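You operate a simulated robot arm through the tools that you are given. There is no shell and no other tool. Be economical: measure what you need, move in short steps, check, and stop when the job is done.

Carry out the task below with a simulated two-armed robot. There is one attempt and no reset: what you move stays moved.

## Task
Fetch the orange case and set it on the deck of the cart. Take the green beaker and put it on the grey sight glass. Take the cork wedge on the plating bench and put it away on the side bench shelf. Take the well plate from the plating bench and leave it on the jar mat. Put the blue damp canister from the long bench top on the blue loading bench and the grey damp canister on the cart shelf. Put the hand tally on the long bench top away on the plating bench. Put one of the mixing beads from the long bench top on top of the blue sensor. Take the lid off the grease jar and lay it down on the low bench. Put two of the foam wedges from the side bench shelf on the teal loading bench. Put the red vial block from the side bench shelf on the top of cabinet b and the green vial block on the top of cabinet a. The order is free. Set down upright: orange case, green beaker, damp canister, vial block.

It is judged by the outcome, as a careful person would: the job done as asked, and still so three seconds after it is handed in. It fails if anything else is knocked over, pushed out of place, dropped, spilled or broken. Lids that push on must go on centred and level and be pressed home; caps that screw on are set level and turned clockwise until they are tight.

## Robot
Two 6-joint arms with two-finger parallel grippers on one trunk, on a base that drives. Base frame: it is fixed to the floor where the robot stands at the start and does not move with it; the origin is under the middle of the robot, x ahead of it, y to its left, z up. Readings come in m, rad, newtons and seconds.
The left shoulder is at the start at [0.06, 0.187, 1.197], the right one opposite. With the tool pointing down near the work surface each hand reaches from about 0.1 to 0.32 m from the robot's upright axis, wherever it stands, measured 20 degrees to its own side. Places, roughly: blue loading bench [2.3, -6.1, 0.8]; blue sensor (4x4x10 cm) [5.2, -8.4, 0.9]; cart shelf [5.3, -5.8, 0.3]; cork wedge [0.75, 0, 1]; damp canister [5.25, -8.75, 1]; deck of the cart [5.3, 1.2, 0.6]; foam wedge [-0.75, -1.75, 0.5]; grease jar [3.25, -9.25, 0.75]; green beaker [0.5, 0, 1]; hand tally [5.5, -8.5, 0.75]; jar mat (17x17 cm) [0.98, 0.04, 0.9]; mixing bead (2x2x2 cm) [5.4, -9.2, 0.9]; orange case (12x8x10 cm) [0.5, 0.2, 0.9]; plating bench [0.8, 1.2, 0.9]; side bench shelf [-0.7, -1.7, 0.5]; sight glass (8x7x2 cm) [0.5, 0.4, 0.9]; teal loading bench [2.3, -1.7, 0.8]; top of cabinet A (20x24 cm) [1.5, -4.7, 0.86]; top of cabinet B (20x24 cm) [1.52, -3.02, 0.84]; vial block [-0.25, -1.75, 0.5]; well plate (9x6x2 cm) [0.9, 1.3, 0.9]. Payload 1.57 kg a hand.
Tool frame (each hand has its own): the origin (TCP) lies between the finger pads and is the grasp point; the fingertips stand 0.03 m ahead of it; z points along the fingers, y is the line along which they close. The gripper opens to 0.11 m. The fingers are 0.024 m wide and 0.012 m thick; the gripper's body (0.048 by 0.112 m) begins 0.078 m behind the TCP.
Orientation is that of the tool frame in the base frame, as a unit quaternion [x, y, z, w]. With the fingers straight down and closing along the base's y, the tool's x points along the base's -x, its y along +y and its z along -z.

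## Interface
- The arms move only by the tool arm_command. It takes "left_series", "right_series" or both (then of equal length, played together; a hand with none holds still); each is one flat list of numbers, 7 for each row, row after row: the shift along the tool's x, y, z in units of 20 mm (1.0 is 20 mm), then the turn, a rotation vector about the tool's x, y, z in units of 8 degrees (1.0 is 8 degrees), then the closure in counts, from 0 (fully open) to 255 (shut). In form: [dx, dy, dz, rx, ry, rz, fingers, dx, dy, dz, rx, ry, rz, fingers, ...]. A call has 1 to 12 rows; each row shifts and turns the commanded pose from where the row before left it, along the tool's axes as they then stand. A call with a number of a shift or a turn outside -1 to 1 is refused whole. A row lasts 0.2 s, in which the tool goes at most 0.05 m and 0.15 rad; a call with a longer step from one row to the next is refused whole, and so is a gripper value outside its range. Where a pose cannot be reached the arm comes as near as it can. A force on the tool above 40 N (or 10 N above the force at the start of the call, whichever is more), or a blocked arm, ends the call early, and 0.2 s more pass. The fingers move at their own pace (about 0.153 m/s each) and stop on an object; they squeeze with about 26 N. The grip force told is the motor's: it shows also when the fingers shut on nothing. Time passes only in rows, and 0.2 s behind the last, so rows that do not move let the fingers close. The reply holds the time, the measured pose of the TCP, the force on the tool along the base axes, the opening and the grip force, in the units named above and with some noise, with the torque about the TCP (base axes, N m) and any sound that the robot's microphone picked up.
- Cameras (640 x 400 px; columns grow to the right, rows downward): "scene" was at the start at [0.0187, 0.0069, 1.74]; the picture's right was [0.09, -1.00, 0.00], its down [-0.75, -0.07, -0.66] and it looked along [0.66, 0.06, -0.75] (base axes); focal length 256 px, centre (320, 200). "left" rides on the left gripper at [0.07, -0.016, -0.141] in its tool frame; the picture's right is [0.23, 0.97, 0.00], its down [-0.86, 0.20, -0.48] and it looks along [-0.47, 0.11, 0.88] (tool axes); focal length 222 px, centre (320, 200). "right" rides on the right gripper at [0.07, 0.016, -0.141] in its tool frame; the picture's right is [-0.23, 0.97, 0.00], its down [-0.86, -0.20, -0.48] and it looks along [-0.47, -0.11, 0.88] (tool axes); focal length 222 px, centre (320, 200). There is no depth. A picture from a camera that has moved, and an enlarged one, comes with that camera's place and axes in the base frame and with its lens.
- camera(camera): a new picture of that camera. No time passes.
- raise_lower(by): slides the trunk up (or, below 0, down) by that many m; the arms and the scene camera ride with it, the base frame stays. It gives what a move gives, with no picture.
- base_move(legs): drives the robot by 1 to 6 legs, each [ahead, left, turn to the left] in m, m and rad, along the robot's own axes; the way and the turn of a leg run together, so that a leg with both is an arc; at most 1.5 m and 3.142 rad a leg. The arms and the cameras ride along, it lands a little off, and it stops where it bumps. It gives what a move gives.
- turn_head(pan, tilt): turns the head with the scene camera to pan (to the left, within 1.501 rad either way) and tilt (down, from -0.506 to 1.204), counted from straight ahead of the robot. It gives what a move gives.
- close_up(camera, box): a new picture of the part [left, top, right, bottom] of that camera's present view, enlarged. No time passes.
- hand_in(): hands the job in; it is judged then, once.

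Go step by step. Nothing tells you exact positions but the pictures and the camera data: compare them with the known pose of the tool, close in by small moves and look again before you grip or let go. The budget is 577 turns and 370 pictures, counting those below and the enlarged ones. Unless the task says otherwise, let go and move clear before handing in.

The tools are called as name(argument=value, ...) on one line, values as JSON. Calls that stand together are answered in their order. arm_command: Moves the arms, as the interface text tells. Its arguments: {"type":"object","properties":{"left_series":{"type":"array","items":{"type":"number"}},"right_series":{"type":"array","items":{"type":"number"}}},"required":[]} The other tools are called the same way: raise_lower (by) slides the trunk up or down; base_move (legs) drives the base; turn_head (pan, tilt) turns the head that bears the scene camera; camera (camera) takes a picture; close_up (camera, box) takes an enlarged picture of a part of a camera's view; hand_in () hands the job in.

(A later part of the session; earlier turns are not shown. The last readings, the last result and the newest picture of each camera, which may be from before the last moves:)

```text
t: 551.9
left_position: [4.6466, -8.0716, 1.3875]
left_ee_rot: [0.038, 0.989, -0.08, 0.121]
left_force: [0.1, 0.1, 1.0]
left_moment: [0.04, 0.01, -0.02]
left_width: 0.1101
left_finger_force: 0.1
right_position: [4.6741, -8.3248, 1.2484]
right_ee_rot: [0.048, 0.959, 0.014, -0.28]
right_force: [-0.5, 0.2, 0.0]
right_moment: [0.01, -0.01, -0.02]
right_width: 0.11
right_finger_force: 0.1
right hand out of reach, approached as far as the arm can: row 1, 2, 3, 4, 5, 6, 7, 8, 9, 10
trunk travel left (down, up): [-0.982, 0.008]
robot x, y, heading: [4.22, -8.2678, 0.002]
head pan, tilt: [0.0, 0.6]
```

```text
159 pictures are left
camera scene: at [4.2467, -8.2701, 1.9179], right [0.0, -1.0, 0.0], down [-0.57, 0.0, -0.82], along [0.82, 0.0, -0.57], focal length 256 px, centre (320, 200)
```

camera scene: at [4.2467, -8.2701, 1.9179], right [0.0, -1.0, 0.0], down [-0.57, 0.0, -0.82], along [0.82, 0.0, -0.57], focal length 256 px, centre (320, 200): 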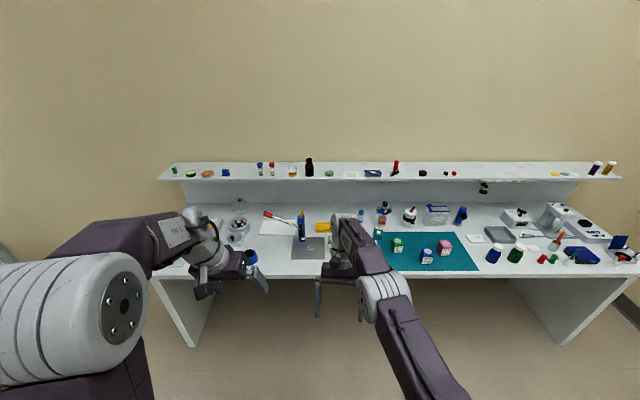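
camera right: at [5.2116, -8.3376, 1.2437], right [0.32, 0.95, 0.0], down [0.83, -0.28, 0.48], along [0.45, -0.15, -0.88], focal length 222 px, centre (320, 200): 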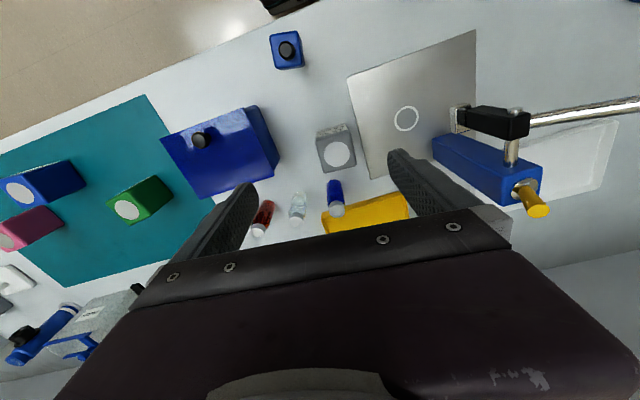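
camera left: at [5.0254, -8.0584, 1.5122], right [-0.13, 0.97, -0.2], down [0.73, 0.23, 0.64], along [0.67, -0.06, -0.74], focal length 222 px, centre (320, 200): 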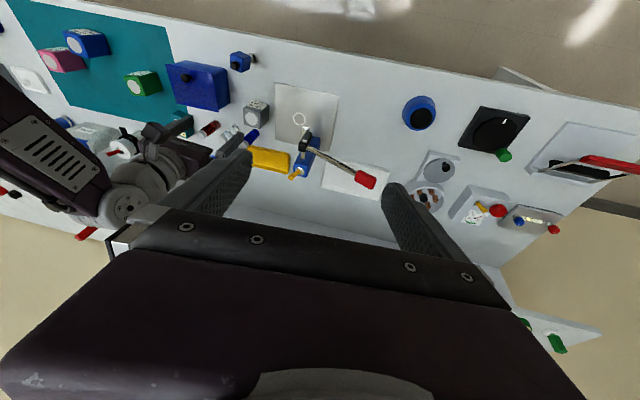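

arm_command(right_series=[0, 0, -1, 0, -1, 0, 0, 0, 0, -1, 0, -1, 0, 0, 0, 0, -1, 0, -1, 0, 0, 0, 0, -1, 0, -1, 0, 0, 0, 0, -1, 0, 0, 0, 0, 0, 0, -1, 0, 0, 0, 0, 1, 0, -0.5, 0, 0, 0, 0, 1, 0, -0.5, 0, 0, 0, 0, 1, 0, 0, 0, 0, 0, 0])

camera(camera="scene")

```text
t: 553.9
left_position: [4.6456, -8.0718, 1.3901]
left_ee_rot: [0.039, 0.989, -0.08, 0.122]
left_force: [-0.3, 0.3, 0.9]
left_moment: [-0.01, -0.02, 0.02]
left_width: 0.1098
left_finger_force: 0.1
right_position: [4.6397, -8.3214, 1.3813]
right_ee_rot: [0.05, 0.999, -0.001, -0.003]
right_force: [-0.8, 0.3, -0.1]
right_moment: [-0.01, 0.01, 0.02]
right_width: 0.11
right_finger_force: 0.0
trunk travel left (down, up): [-0.982, 0.008]
robot x, y, heading: [4.2187, -8.271, -0.001]
head pan, tilt: [0.0, 0.6]
```

```text
158 pictures are left
camera scene: at [4.2455, -8.2693, 1.9179], right [0.0, -1.0, 0.0], down [-0.56, 0.0, -0.83], along [0.83, 0.0, -0.56], focal length 256 px, centre (320, 200)
```

scene: 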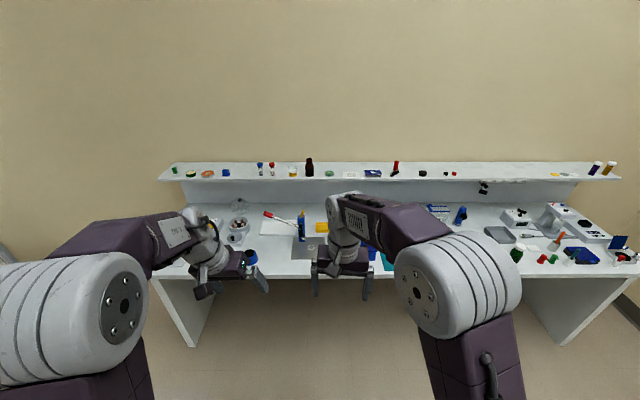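

The right elbow is up again. Level the left tool too, lower the trunk, and approach for the grey canister.

arm_command(left_series=[0, 0, 0, -0.53, 0.89, 0, 0, 0, 0, 0, -0.53, 0.89, 0, 0, 0, 0, 0, 0, 0, 0, 0])

raise_lower(by=-0.15)

base_move(legs=[[0.63, 0, 0]])

camera(camera="right")

camera(camera="left")

```text
t: 554.7
left_position: [4.6457, -8.0703, 1.3888]
left_ee_rot: [0.039, 0.989, -0.08, 0.121]
left_force: [0.8, 1.2, 0.4]
left_moment: [0.03, 0.01, -0.01]
left_width: 0.11
left_finger_force: 0.0
left hand out of reach, approached as far as the arm can: row 1, 2
right_position: [4.6416, -8.3207, 1.3813]
right_ee_rot: [0.05, 0.999, -0.001, -0.004]
right_force: [-0.2, -0.1, -0.3]
right_moment: [0.01, -0.02, 0.03]
right_width: 0.1099
right_finger_force: 0.1
trunk travel left (down, up): [-0.982, 0.008]
robot x, y, heading: [4.2191, -8.2698, -0.001]
head pan, tilt: [0.0, 0.6]
```

```text
t: 556.5
left_position: [4.6453, -8.0696, 1.2393]
left_ee_rot: [0.039, 0.989, -0.079, 0.121]
left_force: [-0.2, -0.4, -0.8]
left_moment: [0.0, -0.01, -0.01]
left_width: 0.1102
left_finger_force: 0.0
right_position: [4.6408, -8.321, 1.2308]
right_ee_rot: [0.049, 0.999, 0.0, -0.004]
right_force: [0.4, 0.6, 0.1]
right_moment: [0.03, -0.02, 0.02]
right_width: 0.11
right_finger_force: 0.1
trunk travel left (down, up): [-0.832, 0.158]
robot x, y, heading: [4.2186, -8.2702, -0.002]
head pan, tilt: [0.0, 0.6]
```

```text
t: 560.1
left_position: [5.2954, -8.0692, 1.2395]
left_ee_rot: [0.036, 0.989, -0.079, 0.122]
left_force: [-0.3, 0.1, 0.1]
left_moment: [0.01, 0.0, 0.01]
left_width: 0.11
left_finger_force: 0.2
right_position: [5.2908, -8.3178, 1.2329]
right_ee_rot: [0.047, 0.999, -0.001, -0.002]
right_force: [-0.1, -0.3, -0.4]
right_moment: [-0.03, 0.01, 0.01]
right_width: 0.11
right_finger_force: 0.0
trunk travel left (down, up): [-0.832, 0.158]
robot x, y, heading: [4.8686, -8.2702, 0.002]
head pan, tilt: [0.0, 0.6]
```

```text
157 pictures are left
camera right: at [5.2254, -8.296, 1.3734], right [0.32, 0.95, 0.0], down [0.84, -0.28, 0.47], along [0.45, -0.15, -0.88], focal length 222 px, centre (320, 200)
```

right: 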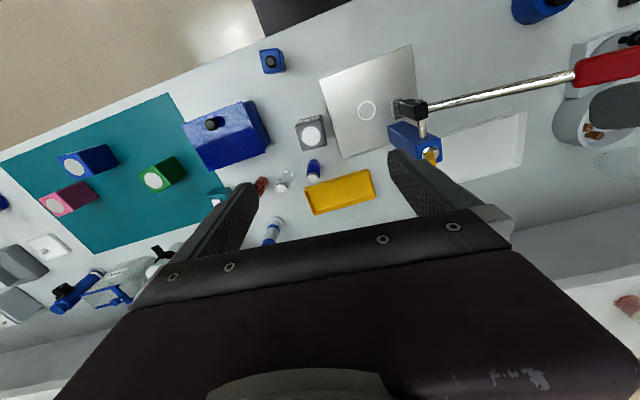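

```text
156 pictures are left
camera left: at [5.1936, -8.0585, 1.3608], right [-0.13, 0.97, -0.2], down [0.73, 0.23, 0.64], along [0.67, -0.06, -0.74], focal length 222 px, centre (320, 200)
```

left: 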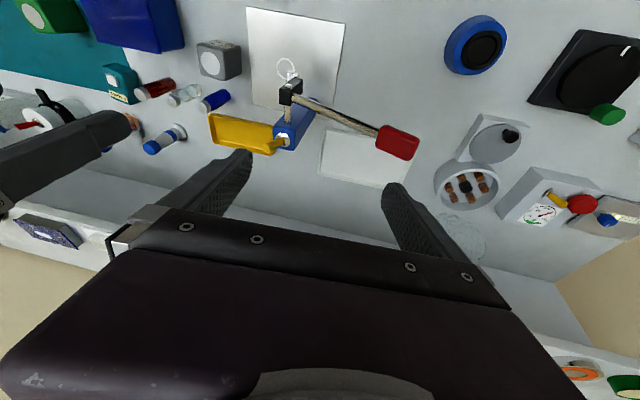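

Move over the grey canister and descend, first to ~1.03.

arm_command(right_series=[-0.56, -0.62, 0, 0, 0, 0, 55, -0.56, -0.61, 0, 0, 0, 0, 55, 0, 0, 1, 0, 0, 0, 55, 0, 0, 1, 0, 0, 0, 55, 0, 0, 1, 0, 0, 0, 55, 0, 0, 1, 0, 0, 0, 55, 0, 0, 1, 0, 0, 0, 55, 0, 0, 1, 0, 0, 0, 55, 0, 0, 1, 0, 0, 0, 55, 0, 0, 1, 0, 0, 0, 55, 0, 0, 1, 0, 0, 0, 55, 0, 0, 1, 0, 0, 0, 55])

camera(camera="right")

```text
t: 562.7
left_position: [5.2966, -8.0687, 1.2384]
left_ee_rot: [0.036, 0.989, -0.08, 0.122]
left_force: [-0.5, -0.2, -0.2]
left_moment: [0.02, 0.02, 0.01]
left_width: 0.11
left_finger_force: 0.1
right_position: [5.3138, -8.3459, 1.0301]
right_ee_rot: [0.046, 0.999, 0.001, -0.004]
right_force: [-0.1, -0.2, -0.3]
right_moment: [0.01, 0.04, -0.01]
right_width: 0.0863
right_finger_force: 0.0
trunk travel left (down, up): [-0.832, 0.158]
robot x, y, heading: [4.8671, -8.2707, 0.001]
head pan, tilt: [0.0, 0.6]
```

```text
155 pictures are left
camera right: at [5.2469, -8.3236, 1.1737], right [0.32, 0.95, 0.0], down [0.84, -0.28, 0.47], along [0.45, -0.15, -0.88], focal length 222 px, centre (320, 200)
```

right: 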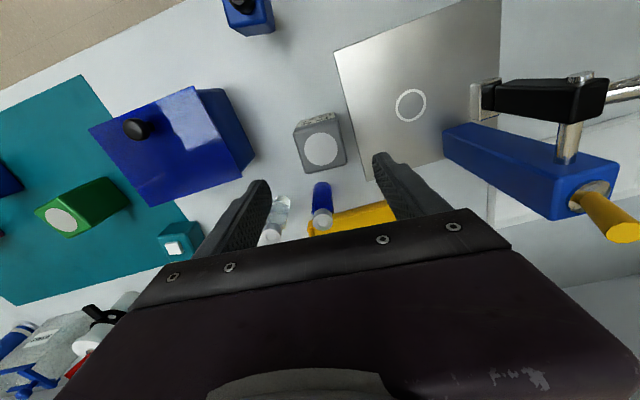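

arm_command(right_series=[0.16, 0.15, 1, 0, 0, 0, 55, 0, 0, 1, 0, 0, 0, 55, 0, 0, 1, 0, 0, 0, 55, 0, 0, 1, 0, 0, 0, 55, 0, 0, 1, 0, 0, 0, 55, 0, 0, 1, 0, 0, 0, 55, 0, 0, 0.3, 0, 0, 0, 55])

camera(camera="right")

```text
t: 564.3
left_position: [5.2961, -8.0693, 1.2387]
left_ee_rot: [0.036, 0.989, -0.08, 0.121]
left_force: [-0.2, 0.1, 0.2]
left_moment: [-0.01, -0.01, 0.03]
left_width: 0.1102
left_finger_force: 0.2
right_position: [5.3092, -8.3442, 0.9057]
right_ee_rot: [0.047, 0.999, -0.001, -0.004]
right_force: [0.8, 0.9, -0.3]
right_moment: [-0.01, 0.0, 0.0]
right_width: 0.0859
right_finger_force: 0.1
trunk travel left (down, up): [-0.832, 0.158]
robot x, y, heading: [4.8708, -8.2698, 0.006]
head pan, tilt: [0.0, 0.6]
```

```text
154 pictures are left
camera right: at [5.2426, -8.3212, 1.0469], right [0.32, 0.95, 0.0], down [0.84, -0.28, 0.47], along [0.45, -0.15, -0.88], focal length 222 px, centre (320, 200)
```

right: 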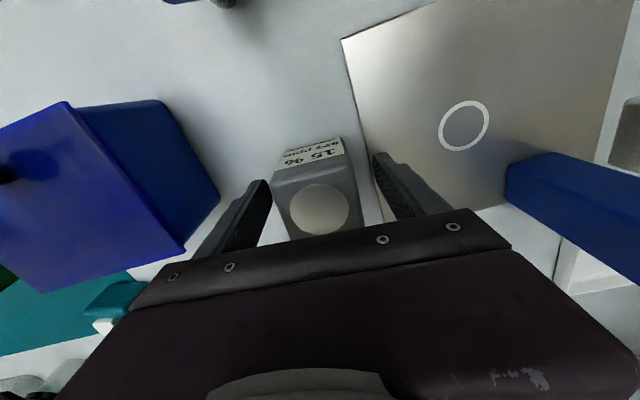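

arm_command(right_series=[0, 0, 0, 0, 0, 0, 255, 0, 0, 0, 0, 0, 0, 255, 0, 0, 0, 0, 0, 0, 255, 0, 0, -1, 0, 0, 0, 255, 0, 0, -1, 0, 0, 0, 255, 0, 0, -1, 0, 0, 0, 255, 0, 0, -1, 0, 0, 0, 255, 0, 0, -1, 0, 0, 0, 255, 0, 0, -1, 0, 0, 0, 255, 0, 0, -1, 0, 0, 0, 255, 0, 0, -1, 0, 0, 0, 255, 0, 0, -1, 0, 0, 0, 255])

arm_command(right_series=[0, 0, -1, 0, 0, 0, 255, 0, 0, -1, 0, 0, 0, 255, 0, 0, -1, 0, 0, 0, 255, 0, 0, -1, 0, 0, 0, 255, 0, 0, -1, 0, 0, 0, 255])

base_move(legs=[[-0.5, 0, 0]])

camera(camera="scene")

```text
t: 566.9
left_position: [5.2969, -8.0692, 1.2408]
left_ee_rot: [0.036, 0.989, -0.079, 0.121]
left_force: [0.1, -0.9, 0.0]
left_moment: [0.02, -0.02, -0.02]
left_width: 0.11
left_finger_force: 0.1
right_position: [5.307, -8.342, 1.0859]
right_ee_rot: [0.047, 0.999, -0.001, -0.003]
right_force: [-0.9, -0.3, -1.6]
right_moment: [-0.03, 0.0, -0.03]
right_width: 0.0537
right_finger_force: 25.7
trunk travel left (down, up): [-0.832, 0.158]
robot x, y, heading: [4.868, -8.2697, 0.004]
head pan, tilt: [0.0, 0.6]
```

```text
t: 568.1
left_position: [5.2951, -8.068, 1.2394]
left_ee_rot: [0.036, 0.989, -0.079, 0.122]
left_force: [0.3, 0.4, 0.0]
left_moment: [0.01, 0.02, 0.0]
left_width: 0.11
left_finger_force: 0.0
right_position: [5.3091, -8.3411, 1.1866]
right_ee_rot: [0.047, 0.999, -0.001, -0.004]
right_force: [-0.3, -0.5, -1.4]
right_moment: [-0.01, -0.01, 0.02]
right_width: 0.0536
right_finger_force: 25.4
trunk travel left (down, up): [-0.832, 0.158]
robot x, y, heading: [4.8673, -8.2705, 0.002]
head pan, tilt: [0.0, 0.6]
```

```text
t: 571.0
left_position: [4.8039, -8.0718, 1.2379]
left_ee_rot: [0.041, 0.989, -0.08, 0.119]
left_force: [0.1, -0.3, -0.7]
left_moment: [0.01, 0.01, -0.01]
left_width: 0.1098
left_finger_force: 0.1
right_position: [4.8148, -8.3442, 1.1848]
right_ee_rot: [0.052, 0.999, 0.0, -0.005]
right_force: [0.4, -0.4, -1.8]
right_moment: [0.0, 0.01, 0.0]
right_width: 0.0536
right_finger_force: 25.9
trunk travel left (down, up): [-0.832, 0.158]
robot x, y, heading: [4.373, -8.2669, -0.011]
head pan, tilt: [0.0, 0.6]
```

```text
153 pictures are left
camera scene: at [4.4038, -8.2682, 1.7678], right [-0.01, -1.0, 0.0], down [-0.57, 0.0, -0.82], along [0.82, -0.01, -0.57], focal length 256 px, centre (320, 200)
```

scene: 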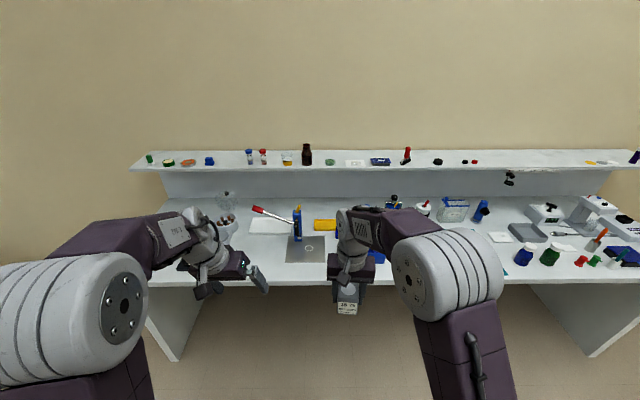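

Grey canister held. Now fix the left tool's tilt: retract it a bit, then level.

arm_command(left_series=[1, 0, 0, 0, 0, 0, 0, 1, 0, 0, 0, 0, 0, 0, 1, 0, 0, 0, 0, 0, 0, 1, 0, 0, 0, 0, 0, 0, 0, 0, 0, -0.53, 0.89, 0, 0, 0, 0, 0, -0.53, 0.89, 0, 0, 0, 0, 0, 0, 0, 0, 0])

```text
t: 572.6
left_position: [4.7261, -8.0663, 1.22]
left_ee_rot: [0.042, 0.991, -0.071, 0.103]
left_force: [0.8, 0.6, -0.4]
left_moment: [0.02, -0.01, 0.0]
left_width: 0.11
left_finger_force: 0.0
left hand out of reach, approached as far as the arm can: row 5, 6
right_position: [4.8128, -8.344, 1.1856]
right_ee_rot: [0.052, 0.999, -0.001, -0.004]
right_force: [0.4, 0.4, -1.4]
right_moment: [0.02, 0.03, -0.02]
right_width: 0.0535
right_finger_force: 25.9
trunk travel left (down, up): [-0.832, 0.158]
robot x, y, heading: [4.3718, -8.2713, -0.01]
head pan, tilt: [0.0, 0.6]
```

arm_command(left_series=[0, 0, 0, 0, 1, 0, 0, 0, 0, 0, 0, 0.5, 0, 0])

arm_command(left_series=[0, 0, 0, 0, 0, -1, 0, 0, 0, 0, 0, 0, -1, 0, 0, 0, 0, -1, 0, 0, 0])

```text
t: 573.2
left_position: [4.7191, -8.0711, 1.1897]
left_ee_rot: [0.049, 0.993, -0.102, 0.018]
left_force: [-0.2, 0.4, -0.1]
left_moment: [0.04, 0.0, -0.02]
left_width: 0.1101
left_finger_force: 0.0
left hand out of reach, approached as far as the arm can: row 1, 2
right_position: [4.8145, -8.345, 1.1843]
right_ee_rot: [0.053, 0.999, 0.0, -0.003]
right_force: [0.1, 0.0, -1.3]
right_moment: [-0.02, 0.02, -0.03]
right_width: 0.0537
right_finger_force: 26.2
trunk travel left (down, up): [-0.832, 0.158]
robot x, y, heading: [4.3715, -8.2662, -0.006]
head pan, tilt: [0.0, 0.6]
```

```text
t: 574.0
left_position: [4.7153, -8.0755, 1.1762]
left_ee_rot: [-0.089, 0.991, -0.098, 0.002]
left_force: [0.1, -0.8, -0.5]
left_moment: [-0.02, -0.06, 0.02]
left_width: 0.11
left_finger_force: 0.0
left hand out of reach, approached as far as the arm can: row 1, 2, 3
right_position: [4.8125, -8.3444, 1.185]
right_ee_rot: [0.053, 0.999, -0.001, -0.003]
right_force: [0.2, -0.1, -0.8]
right_moment: [0.01, -0.03, 0.01]
right_width: 0.0536
right_finger_force: 25.6
trunk travel left (down, up): [-0.832, 0.158]
robot x, y, heading: [4.3745, -8.2699, -0.008]
head pan, tilt: [0.0, 0.6]
```

arm_command(left_series=[0, 1, 0, 0, 0, 0, 0, 0, 1, 0, 0, 0, 0, 0, 0, 1, 0, 0, 0, 0, 0, 0, 1, -1, -0.7, 0, 0, 0, 0, 0, -1, -0.7, 0, 0, 0, 0, 0, 0, 0, 0, 0, 0])

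camera(camera="scene")

```text
t: 575.4
left_position: [4.6968, -8.0116, 1.1485]
left_ee_rot: [-0.09, 0.992, -0.086, 0.014]
left_force: [-0.6, -0.7, 0.0]
left_moment: [-0.01, -0.01, 0.0]
left_width: 0.1102
left_finger_force: 0.0
left hand out of reach, approached as far as the arm can: row 4, 5
right_position: [4.812, -8.344, 1.1857]
right_ee_rot: [0.052, 0.999, 0.0, -0.003]
right_force: [-0.8, -0.8, -1.6]
right_moment: [0.02, 0.03, -0.04]
right_width: 0.0539
right_finger_force: 26.0
trunk travel left (down, up): [-0.832, 0.158]
robot x, y, heading: [4.371, -8.2672, -0.008]
head pan, tilt: [0.0, 0.6]
```

```text
152 pictures are left
camera scene: at [4.402, -8.268, 1.7678], right [-0.01, -1.0, 0.0], down [-0.57, 0.0, -0.82], along [0.82, -0.01, -0.57], focal length 256 px, centre (320, 200)
```

scene: 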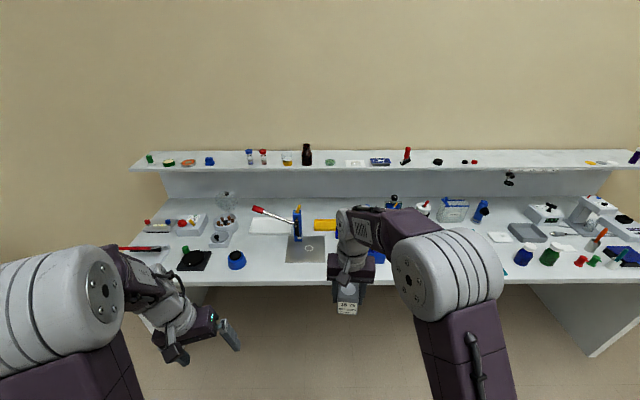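

The left wrist is in an awkward branch. Use the same unwinding sequence: pitch out, go past vertical, return.

arm_command(left_series=[0, 0, -1, 0, -1, 0, 0, 0, 0, -1, 0, -1, 0, 0, 0, 0, -1, 0, -1, 0, 0, 0, 0, 0, 0, -1, 0, 0, 0, 0, 0, 0, -1, 0, 0, 0, 0, 0, 0, -1, 0, 0, 0, 0, 1, 0, 0, 0, 0, 0, 0, 1, 0, 0, 0, 0, 0, 0, 1, 0, 0, 0, 0])

camera(camera="scene")

```text
t: 577.4
left_position: [4.798, -7.947, 1.2273]
left_ee_rot: [-0.117, 0.901, -0.043, 0.416]
left_force: [-0.3, -0.4, -0.5]
left_moment: [0.0, 0.02, -0.02]
left_width: 0.1097
left_finger_force: 0.1
left hand out of reach, approached as far as the arm can: row 3, 4, 5, 6
right_position: [4.8144, -8.3434, 1.185]
right_ee_rot: [0.052, 0.999, -0.003, -0.003]
right_force: [0.7, 0.5, -0.2]
right_moment: [0.02, 0.01, 0.0]
right_width: 0.0537
right_finger_force: 25.6
trunk travel left (down, up): [-0.832, 0.158]
robot x, y, heading: [4.3727, -8.2684, -0.01]
head pan, tilt: [0.0, 0.6]
```

```text
151 pictures are left
camera scene: at [4.4027, -8.2677, 1.7678], right [-0.01, -1.0, 0.0], down [-0.57, 0.0, -0.82], along [0.82, -0.01, -0.57], focal length 256 px, centre (320, 200)
```

scene: 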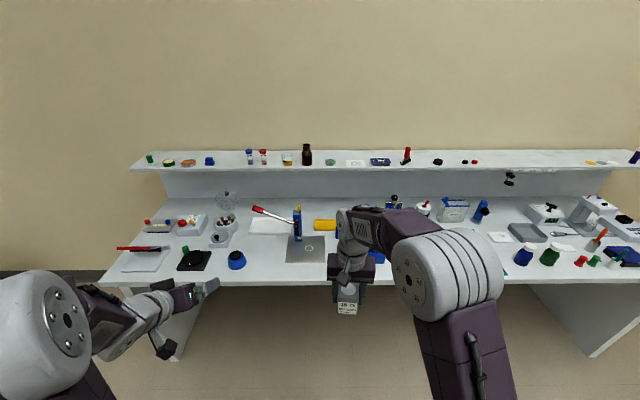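

arm_command(left_series=[0, 0, 0, 1, 0.23, 0.87, 0, 0, 0, 0, 1, 0.23, 0.87, 0, 0, -1, 0, 0, 0, 0, 0, 0, -1, 0, 0, 0, 0, 0, 0, -1, 0, 0, 0, 0, 0, 0, -1, 0, 0, 0, 0, 0, 0, -1, 0, 0, 0, 0, 0, 0, -1, 0, 0, 0, 0, 0, 0, 0, -1, 0, 0, 0, 0, 0, 0, -1, 0, 0, 0, 0, 0, 0, -1, 0, 0, 0, 0])

camera(camera="scene")

```text
refused: row 1 steps farther than a row can; nothing moved
```

```text
150 pictures are left
camera scene: at [4.4027, -8.2677, 1.7678], right [-0.01, -1.0, 0.0], down [-0.57, 0.0, -0.82], along [0.82, -0.01, -0.57], focal length 256 px, centre (320, 200)
```

scene: 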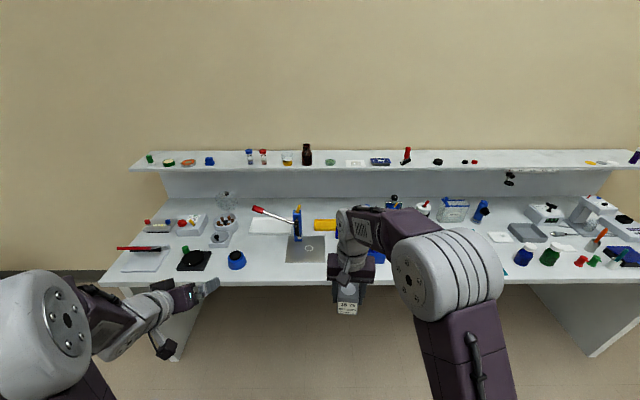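

arm_command(left_series=[0, 0, 0, 0.66, 0.15, 0.58, 0, 0, 0, 0, 0.66, 0.15, 0.58, 0, 0, 0, 0, 0.66, 0.15, 0.58, 0, 0, -1, 0, 0, 0, 0, 0, 0, -1, 0, 0, 0, 0, 0, 0, -1, 0, 0, 0, 0, 0, 0, -1, 0, 0, 0, 0, 0, 0, -1, 0, 0, 0, 0, 0, 0, -1, -1, 0, 0, 0, 0, 0, 0, -1, 0, 0, 0, 0, 0, 0, -1, 0, 0, 0, 0])

arm_command(left_series=[0, 0, 0, 0, 1, 0, 0, 0, 0, 0, 0, 1, 0, 0, 0, 0, 0, 0, 1, 0, 0, 0, 0, 0, 0, 1, 0, 0, 0, 0, 0, 0, 1, 0, 0, 0, 0, 0, 0, 1, 0, 0])

camera(camera="scene")

```text
t: 579.8
left_position: [4.742, -8.0439, 1.2938]
left_ee_rot: [0.052, 0.907, -0.119, 0.401]
left_force: [0.0, 0.7, 0.0]
left_moment: [-0.01, 0.0, 0.01]
left_width: 0.1099
left_finger_force: 0.1
left hand out of reach, approached as far as the arm can: row 9
right_position: [4.8121, -8.3447, 1.1845]
right_ee_rot: [0.052, 0.999, 0.0, -0.003]
right_force: [-0.1, 0.3, -1.0]
right_moment: [0.0, 0.03, -0.01]
right_width: 0.0536
right_finger_force: 25.9
trunk travel left (down, up): [-0.832, 0.158]
robot x, y, heading: [4.3715, -8.2671, -0.01]
head pan, tilt: [0.0, 0.6]
```

```text
t: 581.2
left_position: [4.735, -8.06, 1.2252]
left_ee_rot: [0.092, 0.989, -0.107, 0.04]
left_force: [0.1, 0.5, 0.4]
left_moment: [0.03, 0.0, 0.01]
left_width: 0.1102
left_finger_force: 0.1
left hand out of reach, approached as far as the arm can: row 4, 5, 6
right_position: [4.814, -8.3445, 1.1847]
right_ee_rot: [0.053, 0.999, -0.002, -0.004]
right_force: [0.0, 1.3, -2.3]
right_moment: [0.03, -0.01, 0.02]
right_width: 0.0537
right_finger_force: 25.9
trunk travel left (down, up): [-0.832, 0.158]
robot x, y, heading: [4.3708, -8.2644, -0.008]
head pan, tilt: [0.0, 0.6]
```

```text
149 pictures are left
camera scene: at [4.4026, -8.2677, 1.7678], right [-0.01, -1.0, 0.0], down [-0.57, 0.0, -0.82], along [0.82, -0.01, -0.57], focal length 256 px, centre (320, 200)
```

scene: 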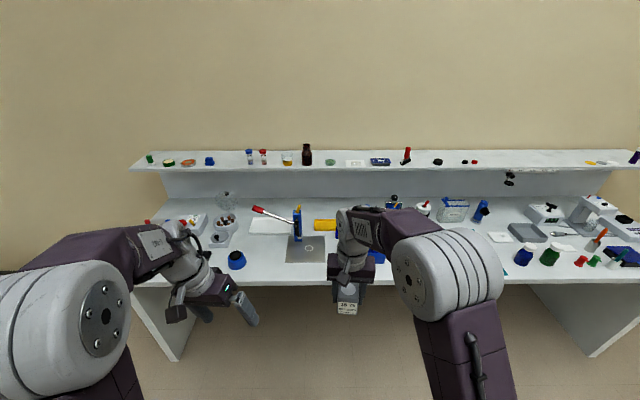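

Do the same trick more fully for the left: stretch forward at a pitch, then rotate past vertical.

arm_command(left_series=[-1, 0, -0.3, 0, -1, 0, 0, -1, 0, -0.3, 0, -1, 0, 0, -1, 0, -0.3, 0, -1, 0, 0, -1, 0, 0, 0, -1, 0, 0, -1, 0, 0, 0, -1, 0, 0, -0.5, 0, 0.9, 0, -1, 0, 0, -0.5, 0, 0.9, 0, 0, 0, 0, -0.5, 0, 0.9, 0, 0, 0, 0, -0.5, 0, 0.9, 0, 0, 0, 0, -0.5, 0, 0.9, 0, 0, 0, 0, -0.5, 0, 0.9, 0, 0, 0, 0, -0.5, 0, 0.9, 0, 0, 0, 0])

arm_command(left_series=[0, 0, 0, 0, 1, 0, 0, 0, 0, 0, 0, 1, 0, 0, 0, 0, 0, 0, 1, 0, 0, 0, 0, 0, 0, 1, 0, 0, 0, 0, 0, 0, 1, 0, 0, 0, 0, 0, 0, 1, 0, 0, 0, 0, 0, 0, 1, 0, 0, 0, 0, 0, 0, 1, 0, 0, 0, 0, 0, 0, 1, 0, 0, 0, 0, 0, 0, 1, 0, 0])

arm_command(left_series=[0, 0, -1, 0, -1, 0, 0, 0, 0, -1, 0, -1, 0, 0, 0, 0, -1, 0, -1, 0, 0, 0, 0, 0, 0, -0.8, 0, 0])

camera(camera="scene")

```text
t: 583.8
left_position: [4.962, -8.0959, 1.2572]
left_ee_rot: [0.04, 0.887, -0.135, 0.439]
left_force: [0.5, -0.5, -1.4]
left_moment: [-0.03, 0.0, 0.02]
left_width: 0.1101
left_finger_force: 0.2
right_position: [4.8139, -8.344, 1.1844]
right_ee_rot: [0.053, 0.999, -0.001, -0.005]
right_force: [-0.6, 0.6, -1.3]
right_moment: [-0.01, 0.01, 0.01]
right_width: 0.0535
right_finger_force: 26.6
trunk travel left (down, up): [-0.832, 0.158]
robot x, y, heading: [4.3707, -8.267, -0.008]
head pan, tilt: [0.0, 0.6]
```

```text
t: 586.0
left_position: [4.7642, -8.1618, 1.0677]
left_ee_rot: [0.11, 0.976, -0.121, -0.147]
left_force: [-0.1, 0.4, 0.0]
left_moment: [0.02, -0.05, -0.01]
left_width: 0.1099
left_finger_force: 0.0
left hand out of reach, approached as far as the arm can: row 4, 5, 6, 7, 8, 9, 10
right_position: [4.8143, -8.3445, 1.1847]
right_ee_rot: [0.052, 0.999, -0.001, -0.004]
right_force: [0.1, 0.2, -1.1]
right_moment: [0.01, 0.0, -0.01]
right_width: 0.0536
right_finger_force: 26.3
trunk travel left (down, up): [-0.832, 0.158]
robot x, y, heading: [4.3739, -8.2698, -0.006]
head pan, tilt: [0.0, 0.6]
```

```text
t: 587.0
left_position: [4.7753, -8.1493, 1.1264]
left_ee_rot: [0.082, 0.982, -0.128, 0.109]
left_force: [0.0, -0.2, -0.3]
left_moment: [-0.01, 0.02, 0.01]
left_width: 0.1099
left_finger_force: 0.0
right_position: [4.8121, -8.3436, 1.1851]
right_ee_rot: [0.052, 0.999, -0.001, -0.004]
right_force: [0.4, -0.8, -1.4]
right_moment: [-0.06, 0.02, -0.04]
right_width: 0.0536
right_finger_force: 25.9
trunk travel left (down, up): [-0.832, 0.158]
robot x, y, heading: [4.3696, -8.2685, -0.01]
head pan, tilt: [0.0, 0.6]
```

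```text
148 pictures are left
camera scene: at [4.4009, -8.268, 1.7679], right [-0.01, -1.0, 0.0], down [-0.56, 0.0, -0.83], along [0.83, -0.01, -0.56], focal length 256 px, centre (320, 200)
```

scene: 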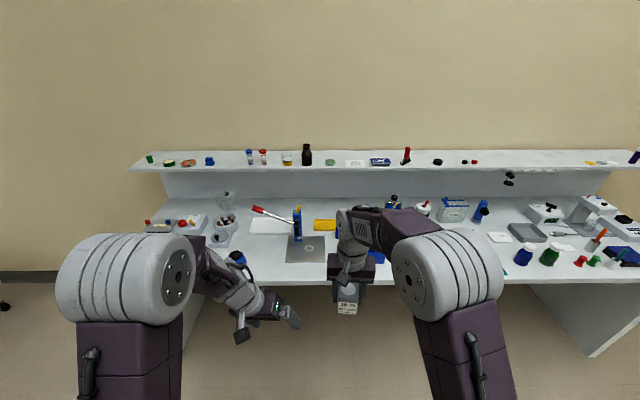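

arm_command(left_series=[0, 0, -1, -0.57, 0.58, 0, 0, 0, 0, -1, -0.57, 0.58, 0, 0, 0, 0, -1, -0.57, 0.58, 0, 0, 0, 0, 0, 0, 0, 0, 0])

```text
t: 588.0
left_position: [4.7661, -8.1391, 1.1454]
left_ee_rot: [0.084, 0.992, -0.075, 0.056]
left_force: [-0.1, -0.1, -0.3]
left_moment: [0.0, 0.03, 0.02]
left_width: 0.11
left_finger_force: 0.0
left hand out of reach, approached as far as the arm can: row 2, 3
right_position: [4.8127, -8.3442, 1.1854]
right_ee_rot: [0.052, 0.999, -0.001, -0.004]
right_force: [0.3, -0.7, -0.9]
right_moment: [0.0, 0.01, -0.03]
right_width: 0.0536
right_finger_force: 25.4
trunk travel left (down, up): [-0.832, 0.158]
robot x, y, heading: [4.3725, -8.2675, -0.011]
head pan, tilt: [0.0, 0.6]
```

arm_command(left_series=[0, 1, -1, 0, 0, 0, 0, 0, 1, -1, 0, 0, 0, 0, 0, 1, -1, 0, 0, 0, 0, 0, 0, -1, 0, 0, 0, 0, 0, 0, 0, -0.55, 0.4, 0, 0, 0, 0, 0, -0.55, 0.4, 0, 0, 0, 0, 0, 0, 0, 0, 0])

camera(camera="scene")

```text
t: 589.6
left_position: [4.7593, -8.0659, 1.1961]
left_ee_rot: [0.085, 0.991, -0.085, 0.062]
left_force: [-0.3, -0.4, 0.6]
left_moment: [-0.02, -0.03, 0.04]
left_width: 0.1099
left_finger_force: 0.1
left hand out of reach, approached as far as the arm can: row 2, 3, 4, 5, 6
right_position: [4.8134, -8.3442, 1.1841]
right_ee_rot: [0.053, 0.999, 0.0, -0.003]
right_force: [-0.4, -0.4, -1.4]
right_moment: [0.01, -0.05, -0.01]
right_width: 0.0538
right_finger_force: 25.9
trunk travel left (down, up): [-0.832, 0.158]
robot x, y, heading: [4.3762, -8.2677, -0.004]
head pan, tilt: [0.0, 0.6]
```

```text
147 pictures are left
camera scene: at [4.4014, -8.2682, 1.7679], right [-0.01, -1.0, 0.0], down [-0.56, 0.0, -0.83], along [0.83, -0.01, -0.56], focal length 256 px, centre (320, 200)
```

scene: 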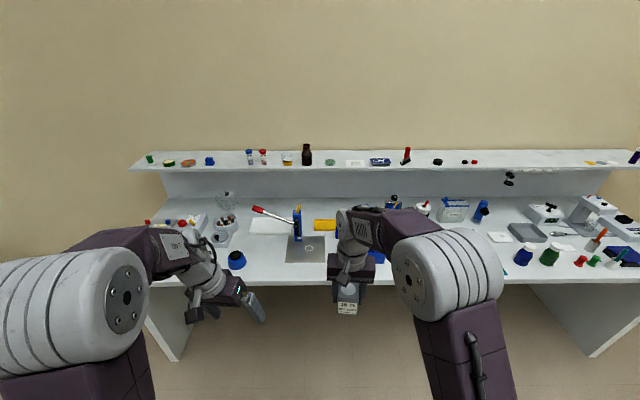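

The left hand keeps a small roll in this posture, but works well pitched. So: set the grey canister on the free front corner of the mat, to regrasp it with the left hand pitched (needed for the cart's shelf).

base_move(legs=[[0, -0.36, 0.008], [0.335, 0, 0]])

camera(camera="right")

camera(camera="left")

```text
t: 593.7
left_position: [5.0814, -8.4216, 1.1954]
left_ee_rot: [0.079, 0.991, -0.085, 0.063]
left_force: [-0.8, 0.0, 0.8]
left_moment: [0.01, -0.02, 0.01]
left_width: 0.1099
left_finger_force: 0.0
right_position: [5.1381, -8.6982, 1.1867]
right_ee_rot: [0.046, 0.999, 0.0, -0.002]
right_force: [-0.2, 0.3, -1.9]
right_moment: [0.01, -0.02, -0.02]
right_width: 0.0537
right_finger_force: 26.4
trunk travel left (down, up): [-0.832, 0.158]
robot x, y, heading: [4.7004, -8.627, -0.001]
head pan, tilt: [0.0, 0.6]
```

```text
146 pictures are left
camera right: at [5.0723, -8.6758, 1.3279], right [0.32, 0.95, 0.0], down [0.84, -0.28, 0.47], along [0.45, -0.15, -0.88], focal length 222 px, centre (320, 200)
```

right: 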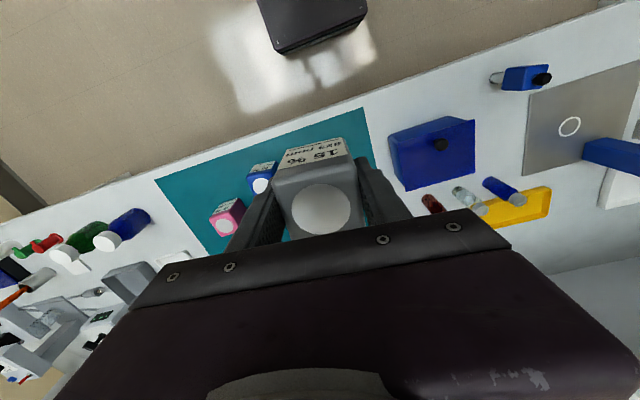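

```text
145 pictures are left
camera left: at [4.9946, -8.4023, 1.3274], right [-0.06, 0.98, -0.19], down [0.82, 0.16, 0.55], along [0.57, -0.12, -0.81], focal length 222 px, centre (320, 200)
```

left: 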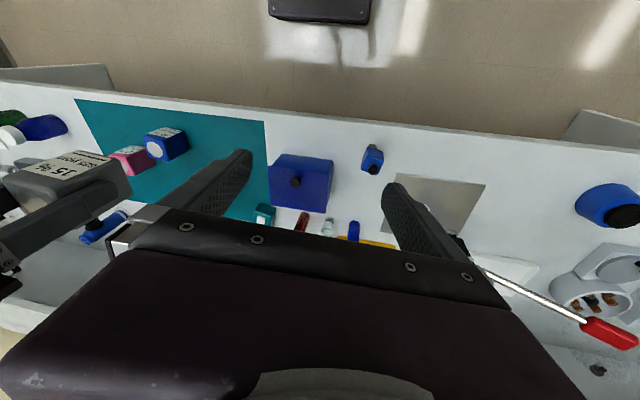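

Place it fully on the mat at (5.185, −8.69), clear of the others.

arm_command(right_series=[-0.8, 0.2, 0, 0, 0, 0, 255, -0.8, 0.2, 0, 0, 0, 0, 255, -0.75, 0.2, 0, 0, 0, 0, 255, 0, 0, 1, 0, 0, 0, 255, 0, 0, 1, 0, 0, 0, 255, 0, 0, 1, 0, 0, 0, 255, 0, 0, 1, 0, 0, 0, 255, 0, 0, 1, 0, 0, 0, 255, 0, 0, 1, 0, 0, 0, 255, 0, 0, 1, 0, 0, 0, 255, 0, 0, 1, 0, 0, 0, 255])

arm_command(right_series=[0, 0, 1, 0, 0, 0, 255, 0, 0, 1, 0, 0, 0, 255, 0, 0, 1, 0, 0, 0, 255, 0, 0, 1, 0, 0, 0, 255, 0, 0, 1, 0, 0, 0, 255])

camera(camera="right")

```text
t: 596.1
left_position: [5.0839, -8.4212, 1.1947]
left_ee_rot: [0.079, 0.991, -0.085, 0.061]
left_force: [1.3, 0.1, -0.3]
left_moment: [0.04, -0.05, 0.0]
left_width: 0.1103
left_finger_force: 0.1
right_position: [5.1854, -8.6905, 1.0242]
right_ee_rot: [0.045, 0.999, 0.0, -0.003]
right_force: [-0.1, -0.1, -1.6]
right_moment: [0.02, 0.0, 0.0]
right_width: 0.0535
right_finger_force: 25.9
trunk travel left (down, up): [-0.832, 0.158]
robot x, y, heading: [4.7008, -8.6259, 0.001]
head pan, tilt: [0.0, 0.6]
```

```text
t: 597.3
left_position: [5.0834, -8.422, 1.1941]
left_ee_rot: [0.078, 0.991, -0.085, 0.062]
left_force: [0.3, -0.1, 0.0]
left_moment: [0.01, 0.0, 0.02]
left_width: 0.1097
left_finger_force: 0.0
right_position: [5.1878, -8.6916, 0.9215]
right_ee_rot: [0.046, 0.999, -0.001, -0.003]
right_force: [0.1, -0.4, -1.1]
right_moment: [-0.01, 0.01, -0.01]
right_width: 0.0534
right_finger_force: 25.9
trunk travel left (down, up): [-0.832, 0.158]
robot x, y, heading: [4.697, -8.6281, 0.004]
head pan, tilt: [0.0, 0.6]
```

```text
144 pictures are left
camera right: at [5.1218, -8.6684, 1.0638], right [0.32, 0.95, 0.0], down [0.84, -0.28, 0.47], along [0.45, -0.15, -0.88], focal length 222 px, centre (320, 200)
```

right: 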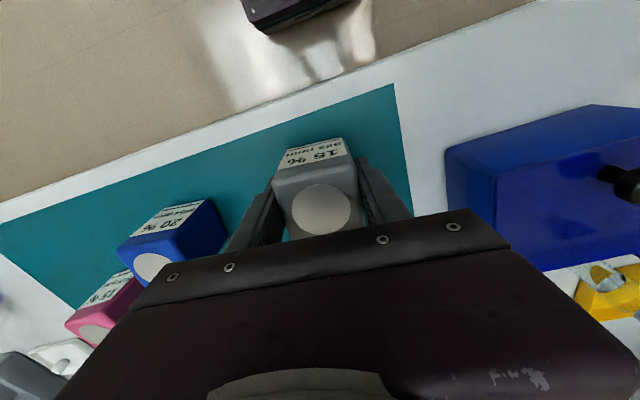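

arm_command(right_series=[0, 0, 0.4, 0, 0, 0, 255, 0, 0, 0.15, 0, 0, 0, 255, 0, 0, 0.1, 0, 0, 0, 255])

arm_command(right_series=[0, 0, 0.12, 0, 0, 0, 255, 0, 0, 0.1, 0, 0, 0, 255])

```text
t: 598.1
left_position: [5.0823, -8.4205, 1.1942]
left_ee_rot: [0.078, 0.991, -0.085, 0.062]
left_force: [0.4, 1.2, 1.0]
left_moment: [-0.01, 0.03, 0.0]
left_width: 0.1098
left_finger_force: 0.0
right_position: [5.1881, -8.691, 0.9112]
right_ee_rot: [0.047, 0.999, 0.0, -0.004]
right_force: [0.3, 0.2, -2.3]
right_moment: [-0.01, 0.0, -0.02]
right_width: 0.0534
right_finger_force: 25.7
trunk travel left (down, up): [-0.832, 0.158]
robot x, y, heading: [4.6962, -8.6268, 0.003]
head pan, tilt: [0.0, 0.6]
```

```text
t: 598.7
left_position: [5.0814, -8.4224, 1.1952]
left_ee_rot: [0.079, 0.991, -0.084, 0.062]
left_force: [0.4, 0.2, -0.2]
left_moment: [-0.01, 0.02, 0.04]
left_width: 0.1097
left_finger_force: 0.1
right_position: [5.187, -8.6923, 0.906]
right_ee_rot: [0.046, 0.999, -0.001, -0.003]
right_force: [0.4, -0.4, 0.8]
right_moment: [0.04, 0.01, 0.01]
right_width: 0.0535
right_finger_force: 26.2
trunk travel left (down, up): [-0.832, 0.158]
robot x, y, heading: [4.6942, -8.6279, 0.004]
head pan, tilt: [0.0, 0.6]
```

Touching. Release and rise; then go over the blue canister with the same hand.

arm_command(right_series=[0, 0, 0, 0, 0, 0, 70, 0, 0, 0, 0, 0, 0, 60, 0, 0, -1, 0, 0, 0, 60, 0, 0, -1, 0, 0, 0, 60, 0, 0, -1, 0, 0, 0, 60, 0, 0, -1, 0, 0, 0, 60, 0, 0, -1, 0, 0, 0, 60, 0, 0, -1, 0, 0, 0, 60, 0, 0, -1, 0, 0, 0, 60, 0, 0, -1, 0, 0, 0, 60])

base_move(legs=[[0, -0.14, 0]])

camera(camera="right")

```text
t: 600.9
left_position: [5.082, -8.4204, 1.1952]
left_ee_rot: [0.078, 0.991, -0.085, 0.063]
left_force: [0.0, -0.1, -0.5]
left_moment: [0.01, -0.01, -0.01]
left_width: 0.1101
left_finger_force: 0.1
right_position: [5.1884, -8.6924, 1.0675]
right_ee_rot: [0.046, 0.999, 0.0, -0.004]
right_force: [0.4, 0.0, -1.1]
right_moment: [0.05, -0.02, -0.03]
right_width: 0.084
right_finger_force: 0.1
trunk travel left (down, up): [-0.832, 0.158]
robot x, y, heading: [4.7006, -8.6225, -0.002]
head pan, tilt: [0.0, 0.6]
```

```text
t: 602.2
left_position: [5.0834, -8.5574, 1.1943]
left_ee_rot: [0.076, 0.991, -0.086, 0.062]
left_force: [0.4, -0.7, -0.4]
left_moment: [-0.06, -0.01, 0.01]
left_width: 0.1101
left_finger_force: 0.1
right_position: [5.1884, -8.8283, 1.0672]
right_ee_rot: [0.045, 0.999, -0.002, -0.003]
right_force: [-0.3, 0.0, -0.4]
right_moment: [0.0, -0.03, 0.01]
right_width: 0.0841
right_finger_force: 0.0
trunk travel left (down, up): [-0.832, 0.158]
robot x, y, heading: [4.6984, -8.7682, 0.005]
head pan, tilt: [0.0, 0.6]
```

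```text
143 pictures are left
camera right: at [5.1226, -8.806, 1.2091], right [0.31, 0.95, -0.01], down [0.84, -0.27, 0.47], along [0.45, -0.15, -0.88], focal length 222 px, centre (320, 200)
```

right: 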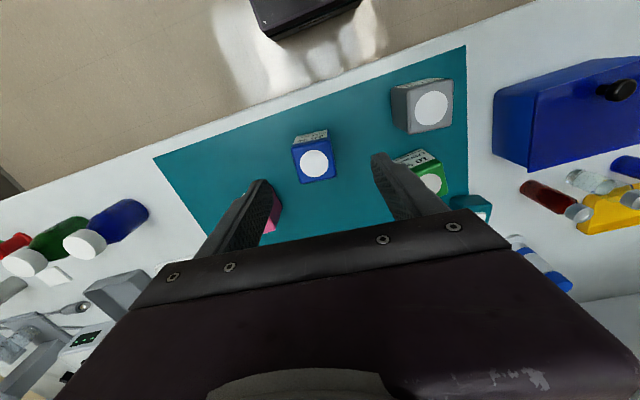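

Blue canister at (5.212, −8.845). Move over, descend, grip, lift.

arm_command(right_series=[-0.62, -0.35, 0, 0, 0, 0, 60, -0.61, -0.35, 0, 0, 0, 0, 60, 0, 0, 1, 0, 0, 0, 60, 0, 0, 1, 0, 0, 0, 60, 0, 0, 1, 0, 0, 0, 60, 0, 0, 1, 0, 0, 0, 60, 0, 0, 1, 0, 0, 0, 60, 0, 0, 1, 0, 0, 0, 60, 0, 0, 1, 0, 0, 0, 60, 0, 0, 1, 0, 0, 0, 60])

camera(camera="right")

```text
t: 604.4
left_position: [5.083, -8.5593, 1.1953]
left_ee_rot: [0.077, 0.991, -0.084, 0.063]
left_force: [-0.6, 0.3, 0.0]
left_moment: [-0.02, 0.0, 0.02]
left_width: 0.1098
left_finger_force: 0.0
right_position: [5.2107, -8.8459, 0.9052]
right_ee_rot: [0.045, 0.999, -0.001, -0.004]
right_force: [0.7, -0.3, 1.1]
right_moment: [0.0, 0.01, 0.02]
right_width: 0.0839
right_finger_force: 0.1
trunk travel left (down, up): [-0.832, 0.158]
robot x, y, heading: [4.6973, -8.7639, 0.012]
head pan, tilt: [0.0, 0.6]
```

```text
142 pictures are left
camera right: at [5.1445, -8.8234, 1.0468], right [0.31, 0.95, 0.0], down [0.84, -0.27, 0.47], along [0.45, -0.15, -0.88], focal length 222 px, centre (320, 200)
```

right: 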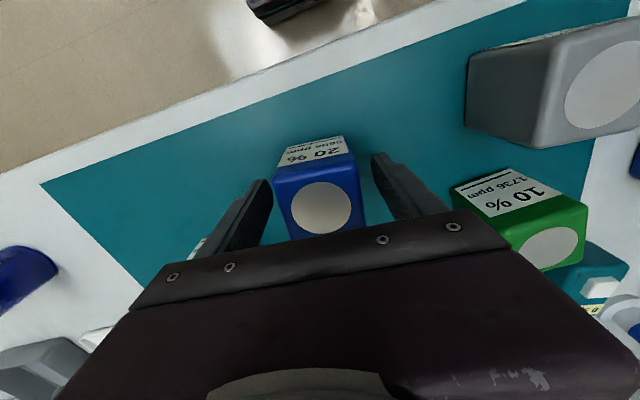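

arm_command(right_series=[0, 0, 0, 0, 0, 0, 255, 0, 0, 0, 0, 0, 0, 255, 0, 0, 0, 0, 0, 0, 255, 0, 0, -1, 0, 0, 0, 255, 0, 0, -1, 0, 0, 0, 255, 0, 0, -1, 0, 0, 0, 255, 0, 0, -1, 0, 0, 0, 255, 0, 0, -1, 0, 0, 0, 255, 0, 0, -1, 0, 0, 0, 255, 0, 0, -1, 0, 0, 0, 255, 0, 0, -1, 0, 0, 0, 255, 0, 0, -1, 0, 0, 0, 255])

arm_command(right_series=[0, 0, -1, 0, 0, 0, 255, 0, 0, -1, 0, 0, 0, 255, 0, 0, -1, 0, 0, 0, 255, 0, 0, -1, 0, 0, 0, 255, 0, 0, -1, 0, 0, 0, 255, 1, 0, 0, 0, 0, 0, 255, 1, 0, 0, 0, 0, 0, 255, 1, 0, 0, 0, 0, 0, 255, 1, 0, 0, 0, 0, 0, 255])

base_move(legs=[[-0.3, 0, 0]])

```text
t: 607.0
left_position: [5.0814, -8.5602, 1.1951]
left_ee_rot: [0.076, 0.992, -0.084, 0.062]
left_force: [0.6, 0.6, 0.0]
left_moment: [0.01, -0.01, 0.01]
left_width: 0.11
left_finger_force: 0.0
right_position: [5.2111, -8.8473, 1.0876]
right_ee_rot: [0.045, 0.999, 0.0, -0.004]
right_force: [-0.6, -0.4, -0.6]
right_moment: [0.01, -0.02, 0.01]
right_width: 0.0538
right_finger_force: 26.0
trunk travel left (down, up): [-0.832, 0.158]
robot x, y, heading: [4.7004, -8.7667, 0.006]
head pan, tilt: [0.0, 0.6]
```

```text
t: 609.0
left_position: [5.082, -8.5605, 1.1952]
left_ee_rot: [0.077, 0.992, -0.084, 0.062]
left_force: [-0.5, 0.5, -0.7]
left_moment: [0.0, -0.01, 0.01]
left_width: 0.11
left_finger_force: 0.1
right_position: [5.1329, -8.8386, 1.1875]
right_ee_rot: [0.045, 0.999, -0.001, -0.002]
right_force: [0.1, -0.1, -1.0]
right_moment: [0.0, 0.02, -0.02]
right_width: 0.0535
right_finger_force: 26.1
trunk travel left (down, up): [-0.832, 0.158]
robot x, y, heading: [4.7014, -8.7683, 0.003]
head pan, tilt: [0.0, 0.6]
```

```text
t: 611.1
left_position: [4.7861, -8.5637, 1.1941]
left_ee_rot: [0.077, 0.991, -0.085, 0.062]
left_force: [0.4, -0.1, 0.3]
left_moment: [0.02, 0.04, 0.03]
left_width: 0.11
left_finger_force: 0.0
right_position: [4.8368, -8.8424, 1.1864]
right_ee_rot: [0.044, 0.999, 0.0, -0.005]
right_force: [0.1, 0.1, -1.2]
right_moment: [0.0, 0.04, -0.04]
right_width: 0.0539
right_finger_force: 25.9
trunk travel left (down, up): [-0.832, 0.158]
robot x, y, heading: [4.4039, -8.7699, 0.011]
head pan, tilt: [0.0, 0.6]
```

Now pitch the left hand forward for the grey canister while raising the right hand (with the blue one) well clear.

arm_command(left_series=[-1, 0, 0, 0, 0, 0, 0, -1, 0, 0, 0, 0, 0, 0, -1, 0, 0, 0, 0, 0, 0, -1, 0, 0, 0, -1, 0, 0, -1, 0, 0, 0, -1, 0, 0, -1, 0, 0, 0, -1, 0, 0, 0, 0, 0, 0, -1, 0, 0, 0, 0, 0, 0, -1, 0, 0, 0, 0, 0, 0, -1, 0, 0, 0, 0, 0, 0, 0, 0, 0], right_series=[0, 0, -1, 0, 0, 0, 255, 0, 0, -1, 0, 0, 0, 255, 0, 0, -1, 0, 0, 0, 255, 0, 0, -1, 0, 0, 0, 255, 0, 0, -1, 0, 0, 0, 255, 0, 0, -1, 0, 0, 0, 255, 0, 0, -1, 0, 0, 0, 255, 0, 0, -1, 0, 0, 0, 255, 0, 0, -1, 0, 0, 0, 255, 0, 0, -1, 0, 0, 0, 255])

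camera(camera="left")

camera(camera="scene")

```text
t: 613.3
left_position: [4.899, -8.576, 1.2147]
left_ee_rot: [0.036, 0.88, -0.109, 0.46]
left_force: [0.9, -0.6, -0.6]
left_moment: [0.01, -0.01, 0.02]
left_width: 0.1101
left_finger_force: 0.1
left hand out of reach, approached as far as the arm can: row 3
right_position: [4.8387, -8.842, 1.3872]
right_ee_rot: [0.044, 0.999, -0.001, -0.004]
right_force: [-0.5, 0.0, -0.2]
right_moment: [0.01, 0.06, 0.0]
right_width: 0.0536
right_finger_force: 25.5
trunk travel left (down, up): [-0.832, 0.158]
robot x, y, heading: [4.4011, -8.7685, 0.007]
head pan, tilt: [0.0, 0.6]
```

```text
141 pictures are left
camera left: at [4.7429, -8.5643, 1.238], right [0.03, 0.94, -0.34], down [0.14, 0.33, 0.93], along [0.99, -0.07, -0.12], focal length 222 px, centre (320, 200)
```

left: 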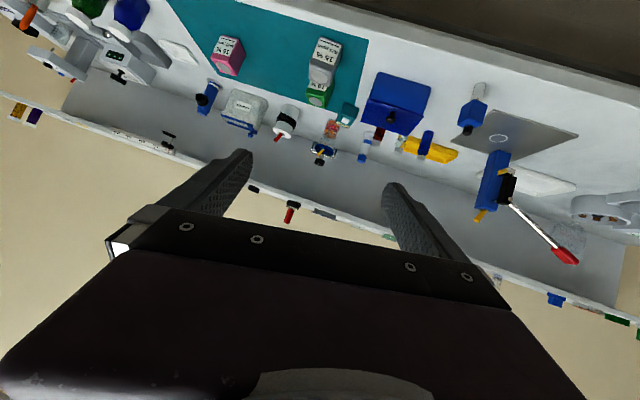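

```text
140 pictures are left
camera scene: at [4.4311, -8.7694, 1.7678], right [0.01, -1.0, 0.0], down [-0.57, 0.0, -0.82], along [0.82, 0.01, -0.57], focal length 256 px, centre (320, 200)
```

scene: 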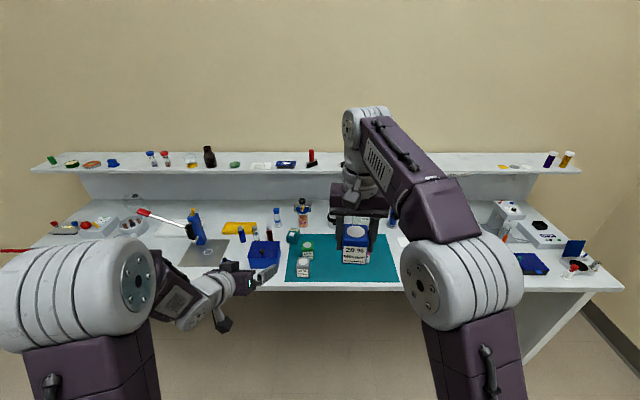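

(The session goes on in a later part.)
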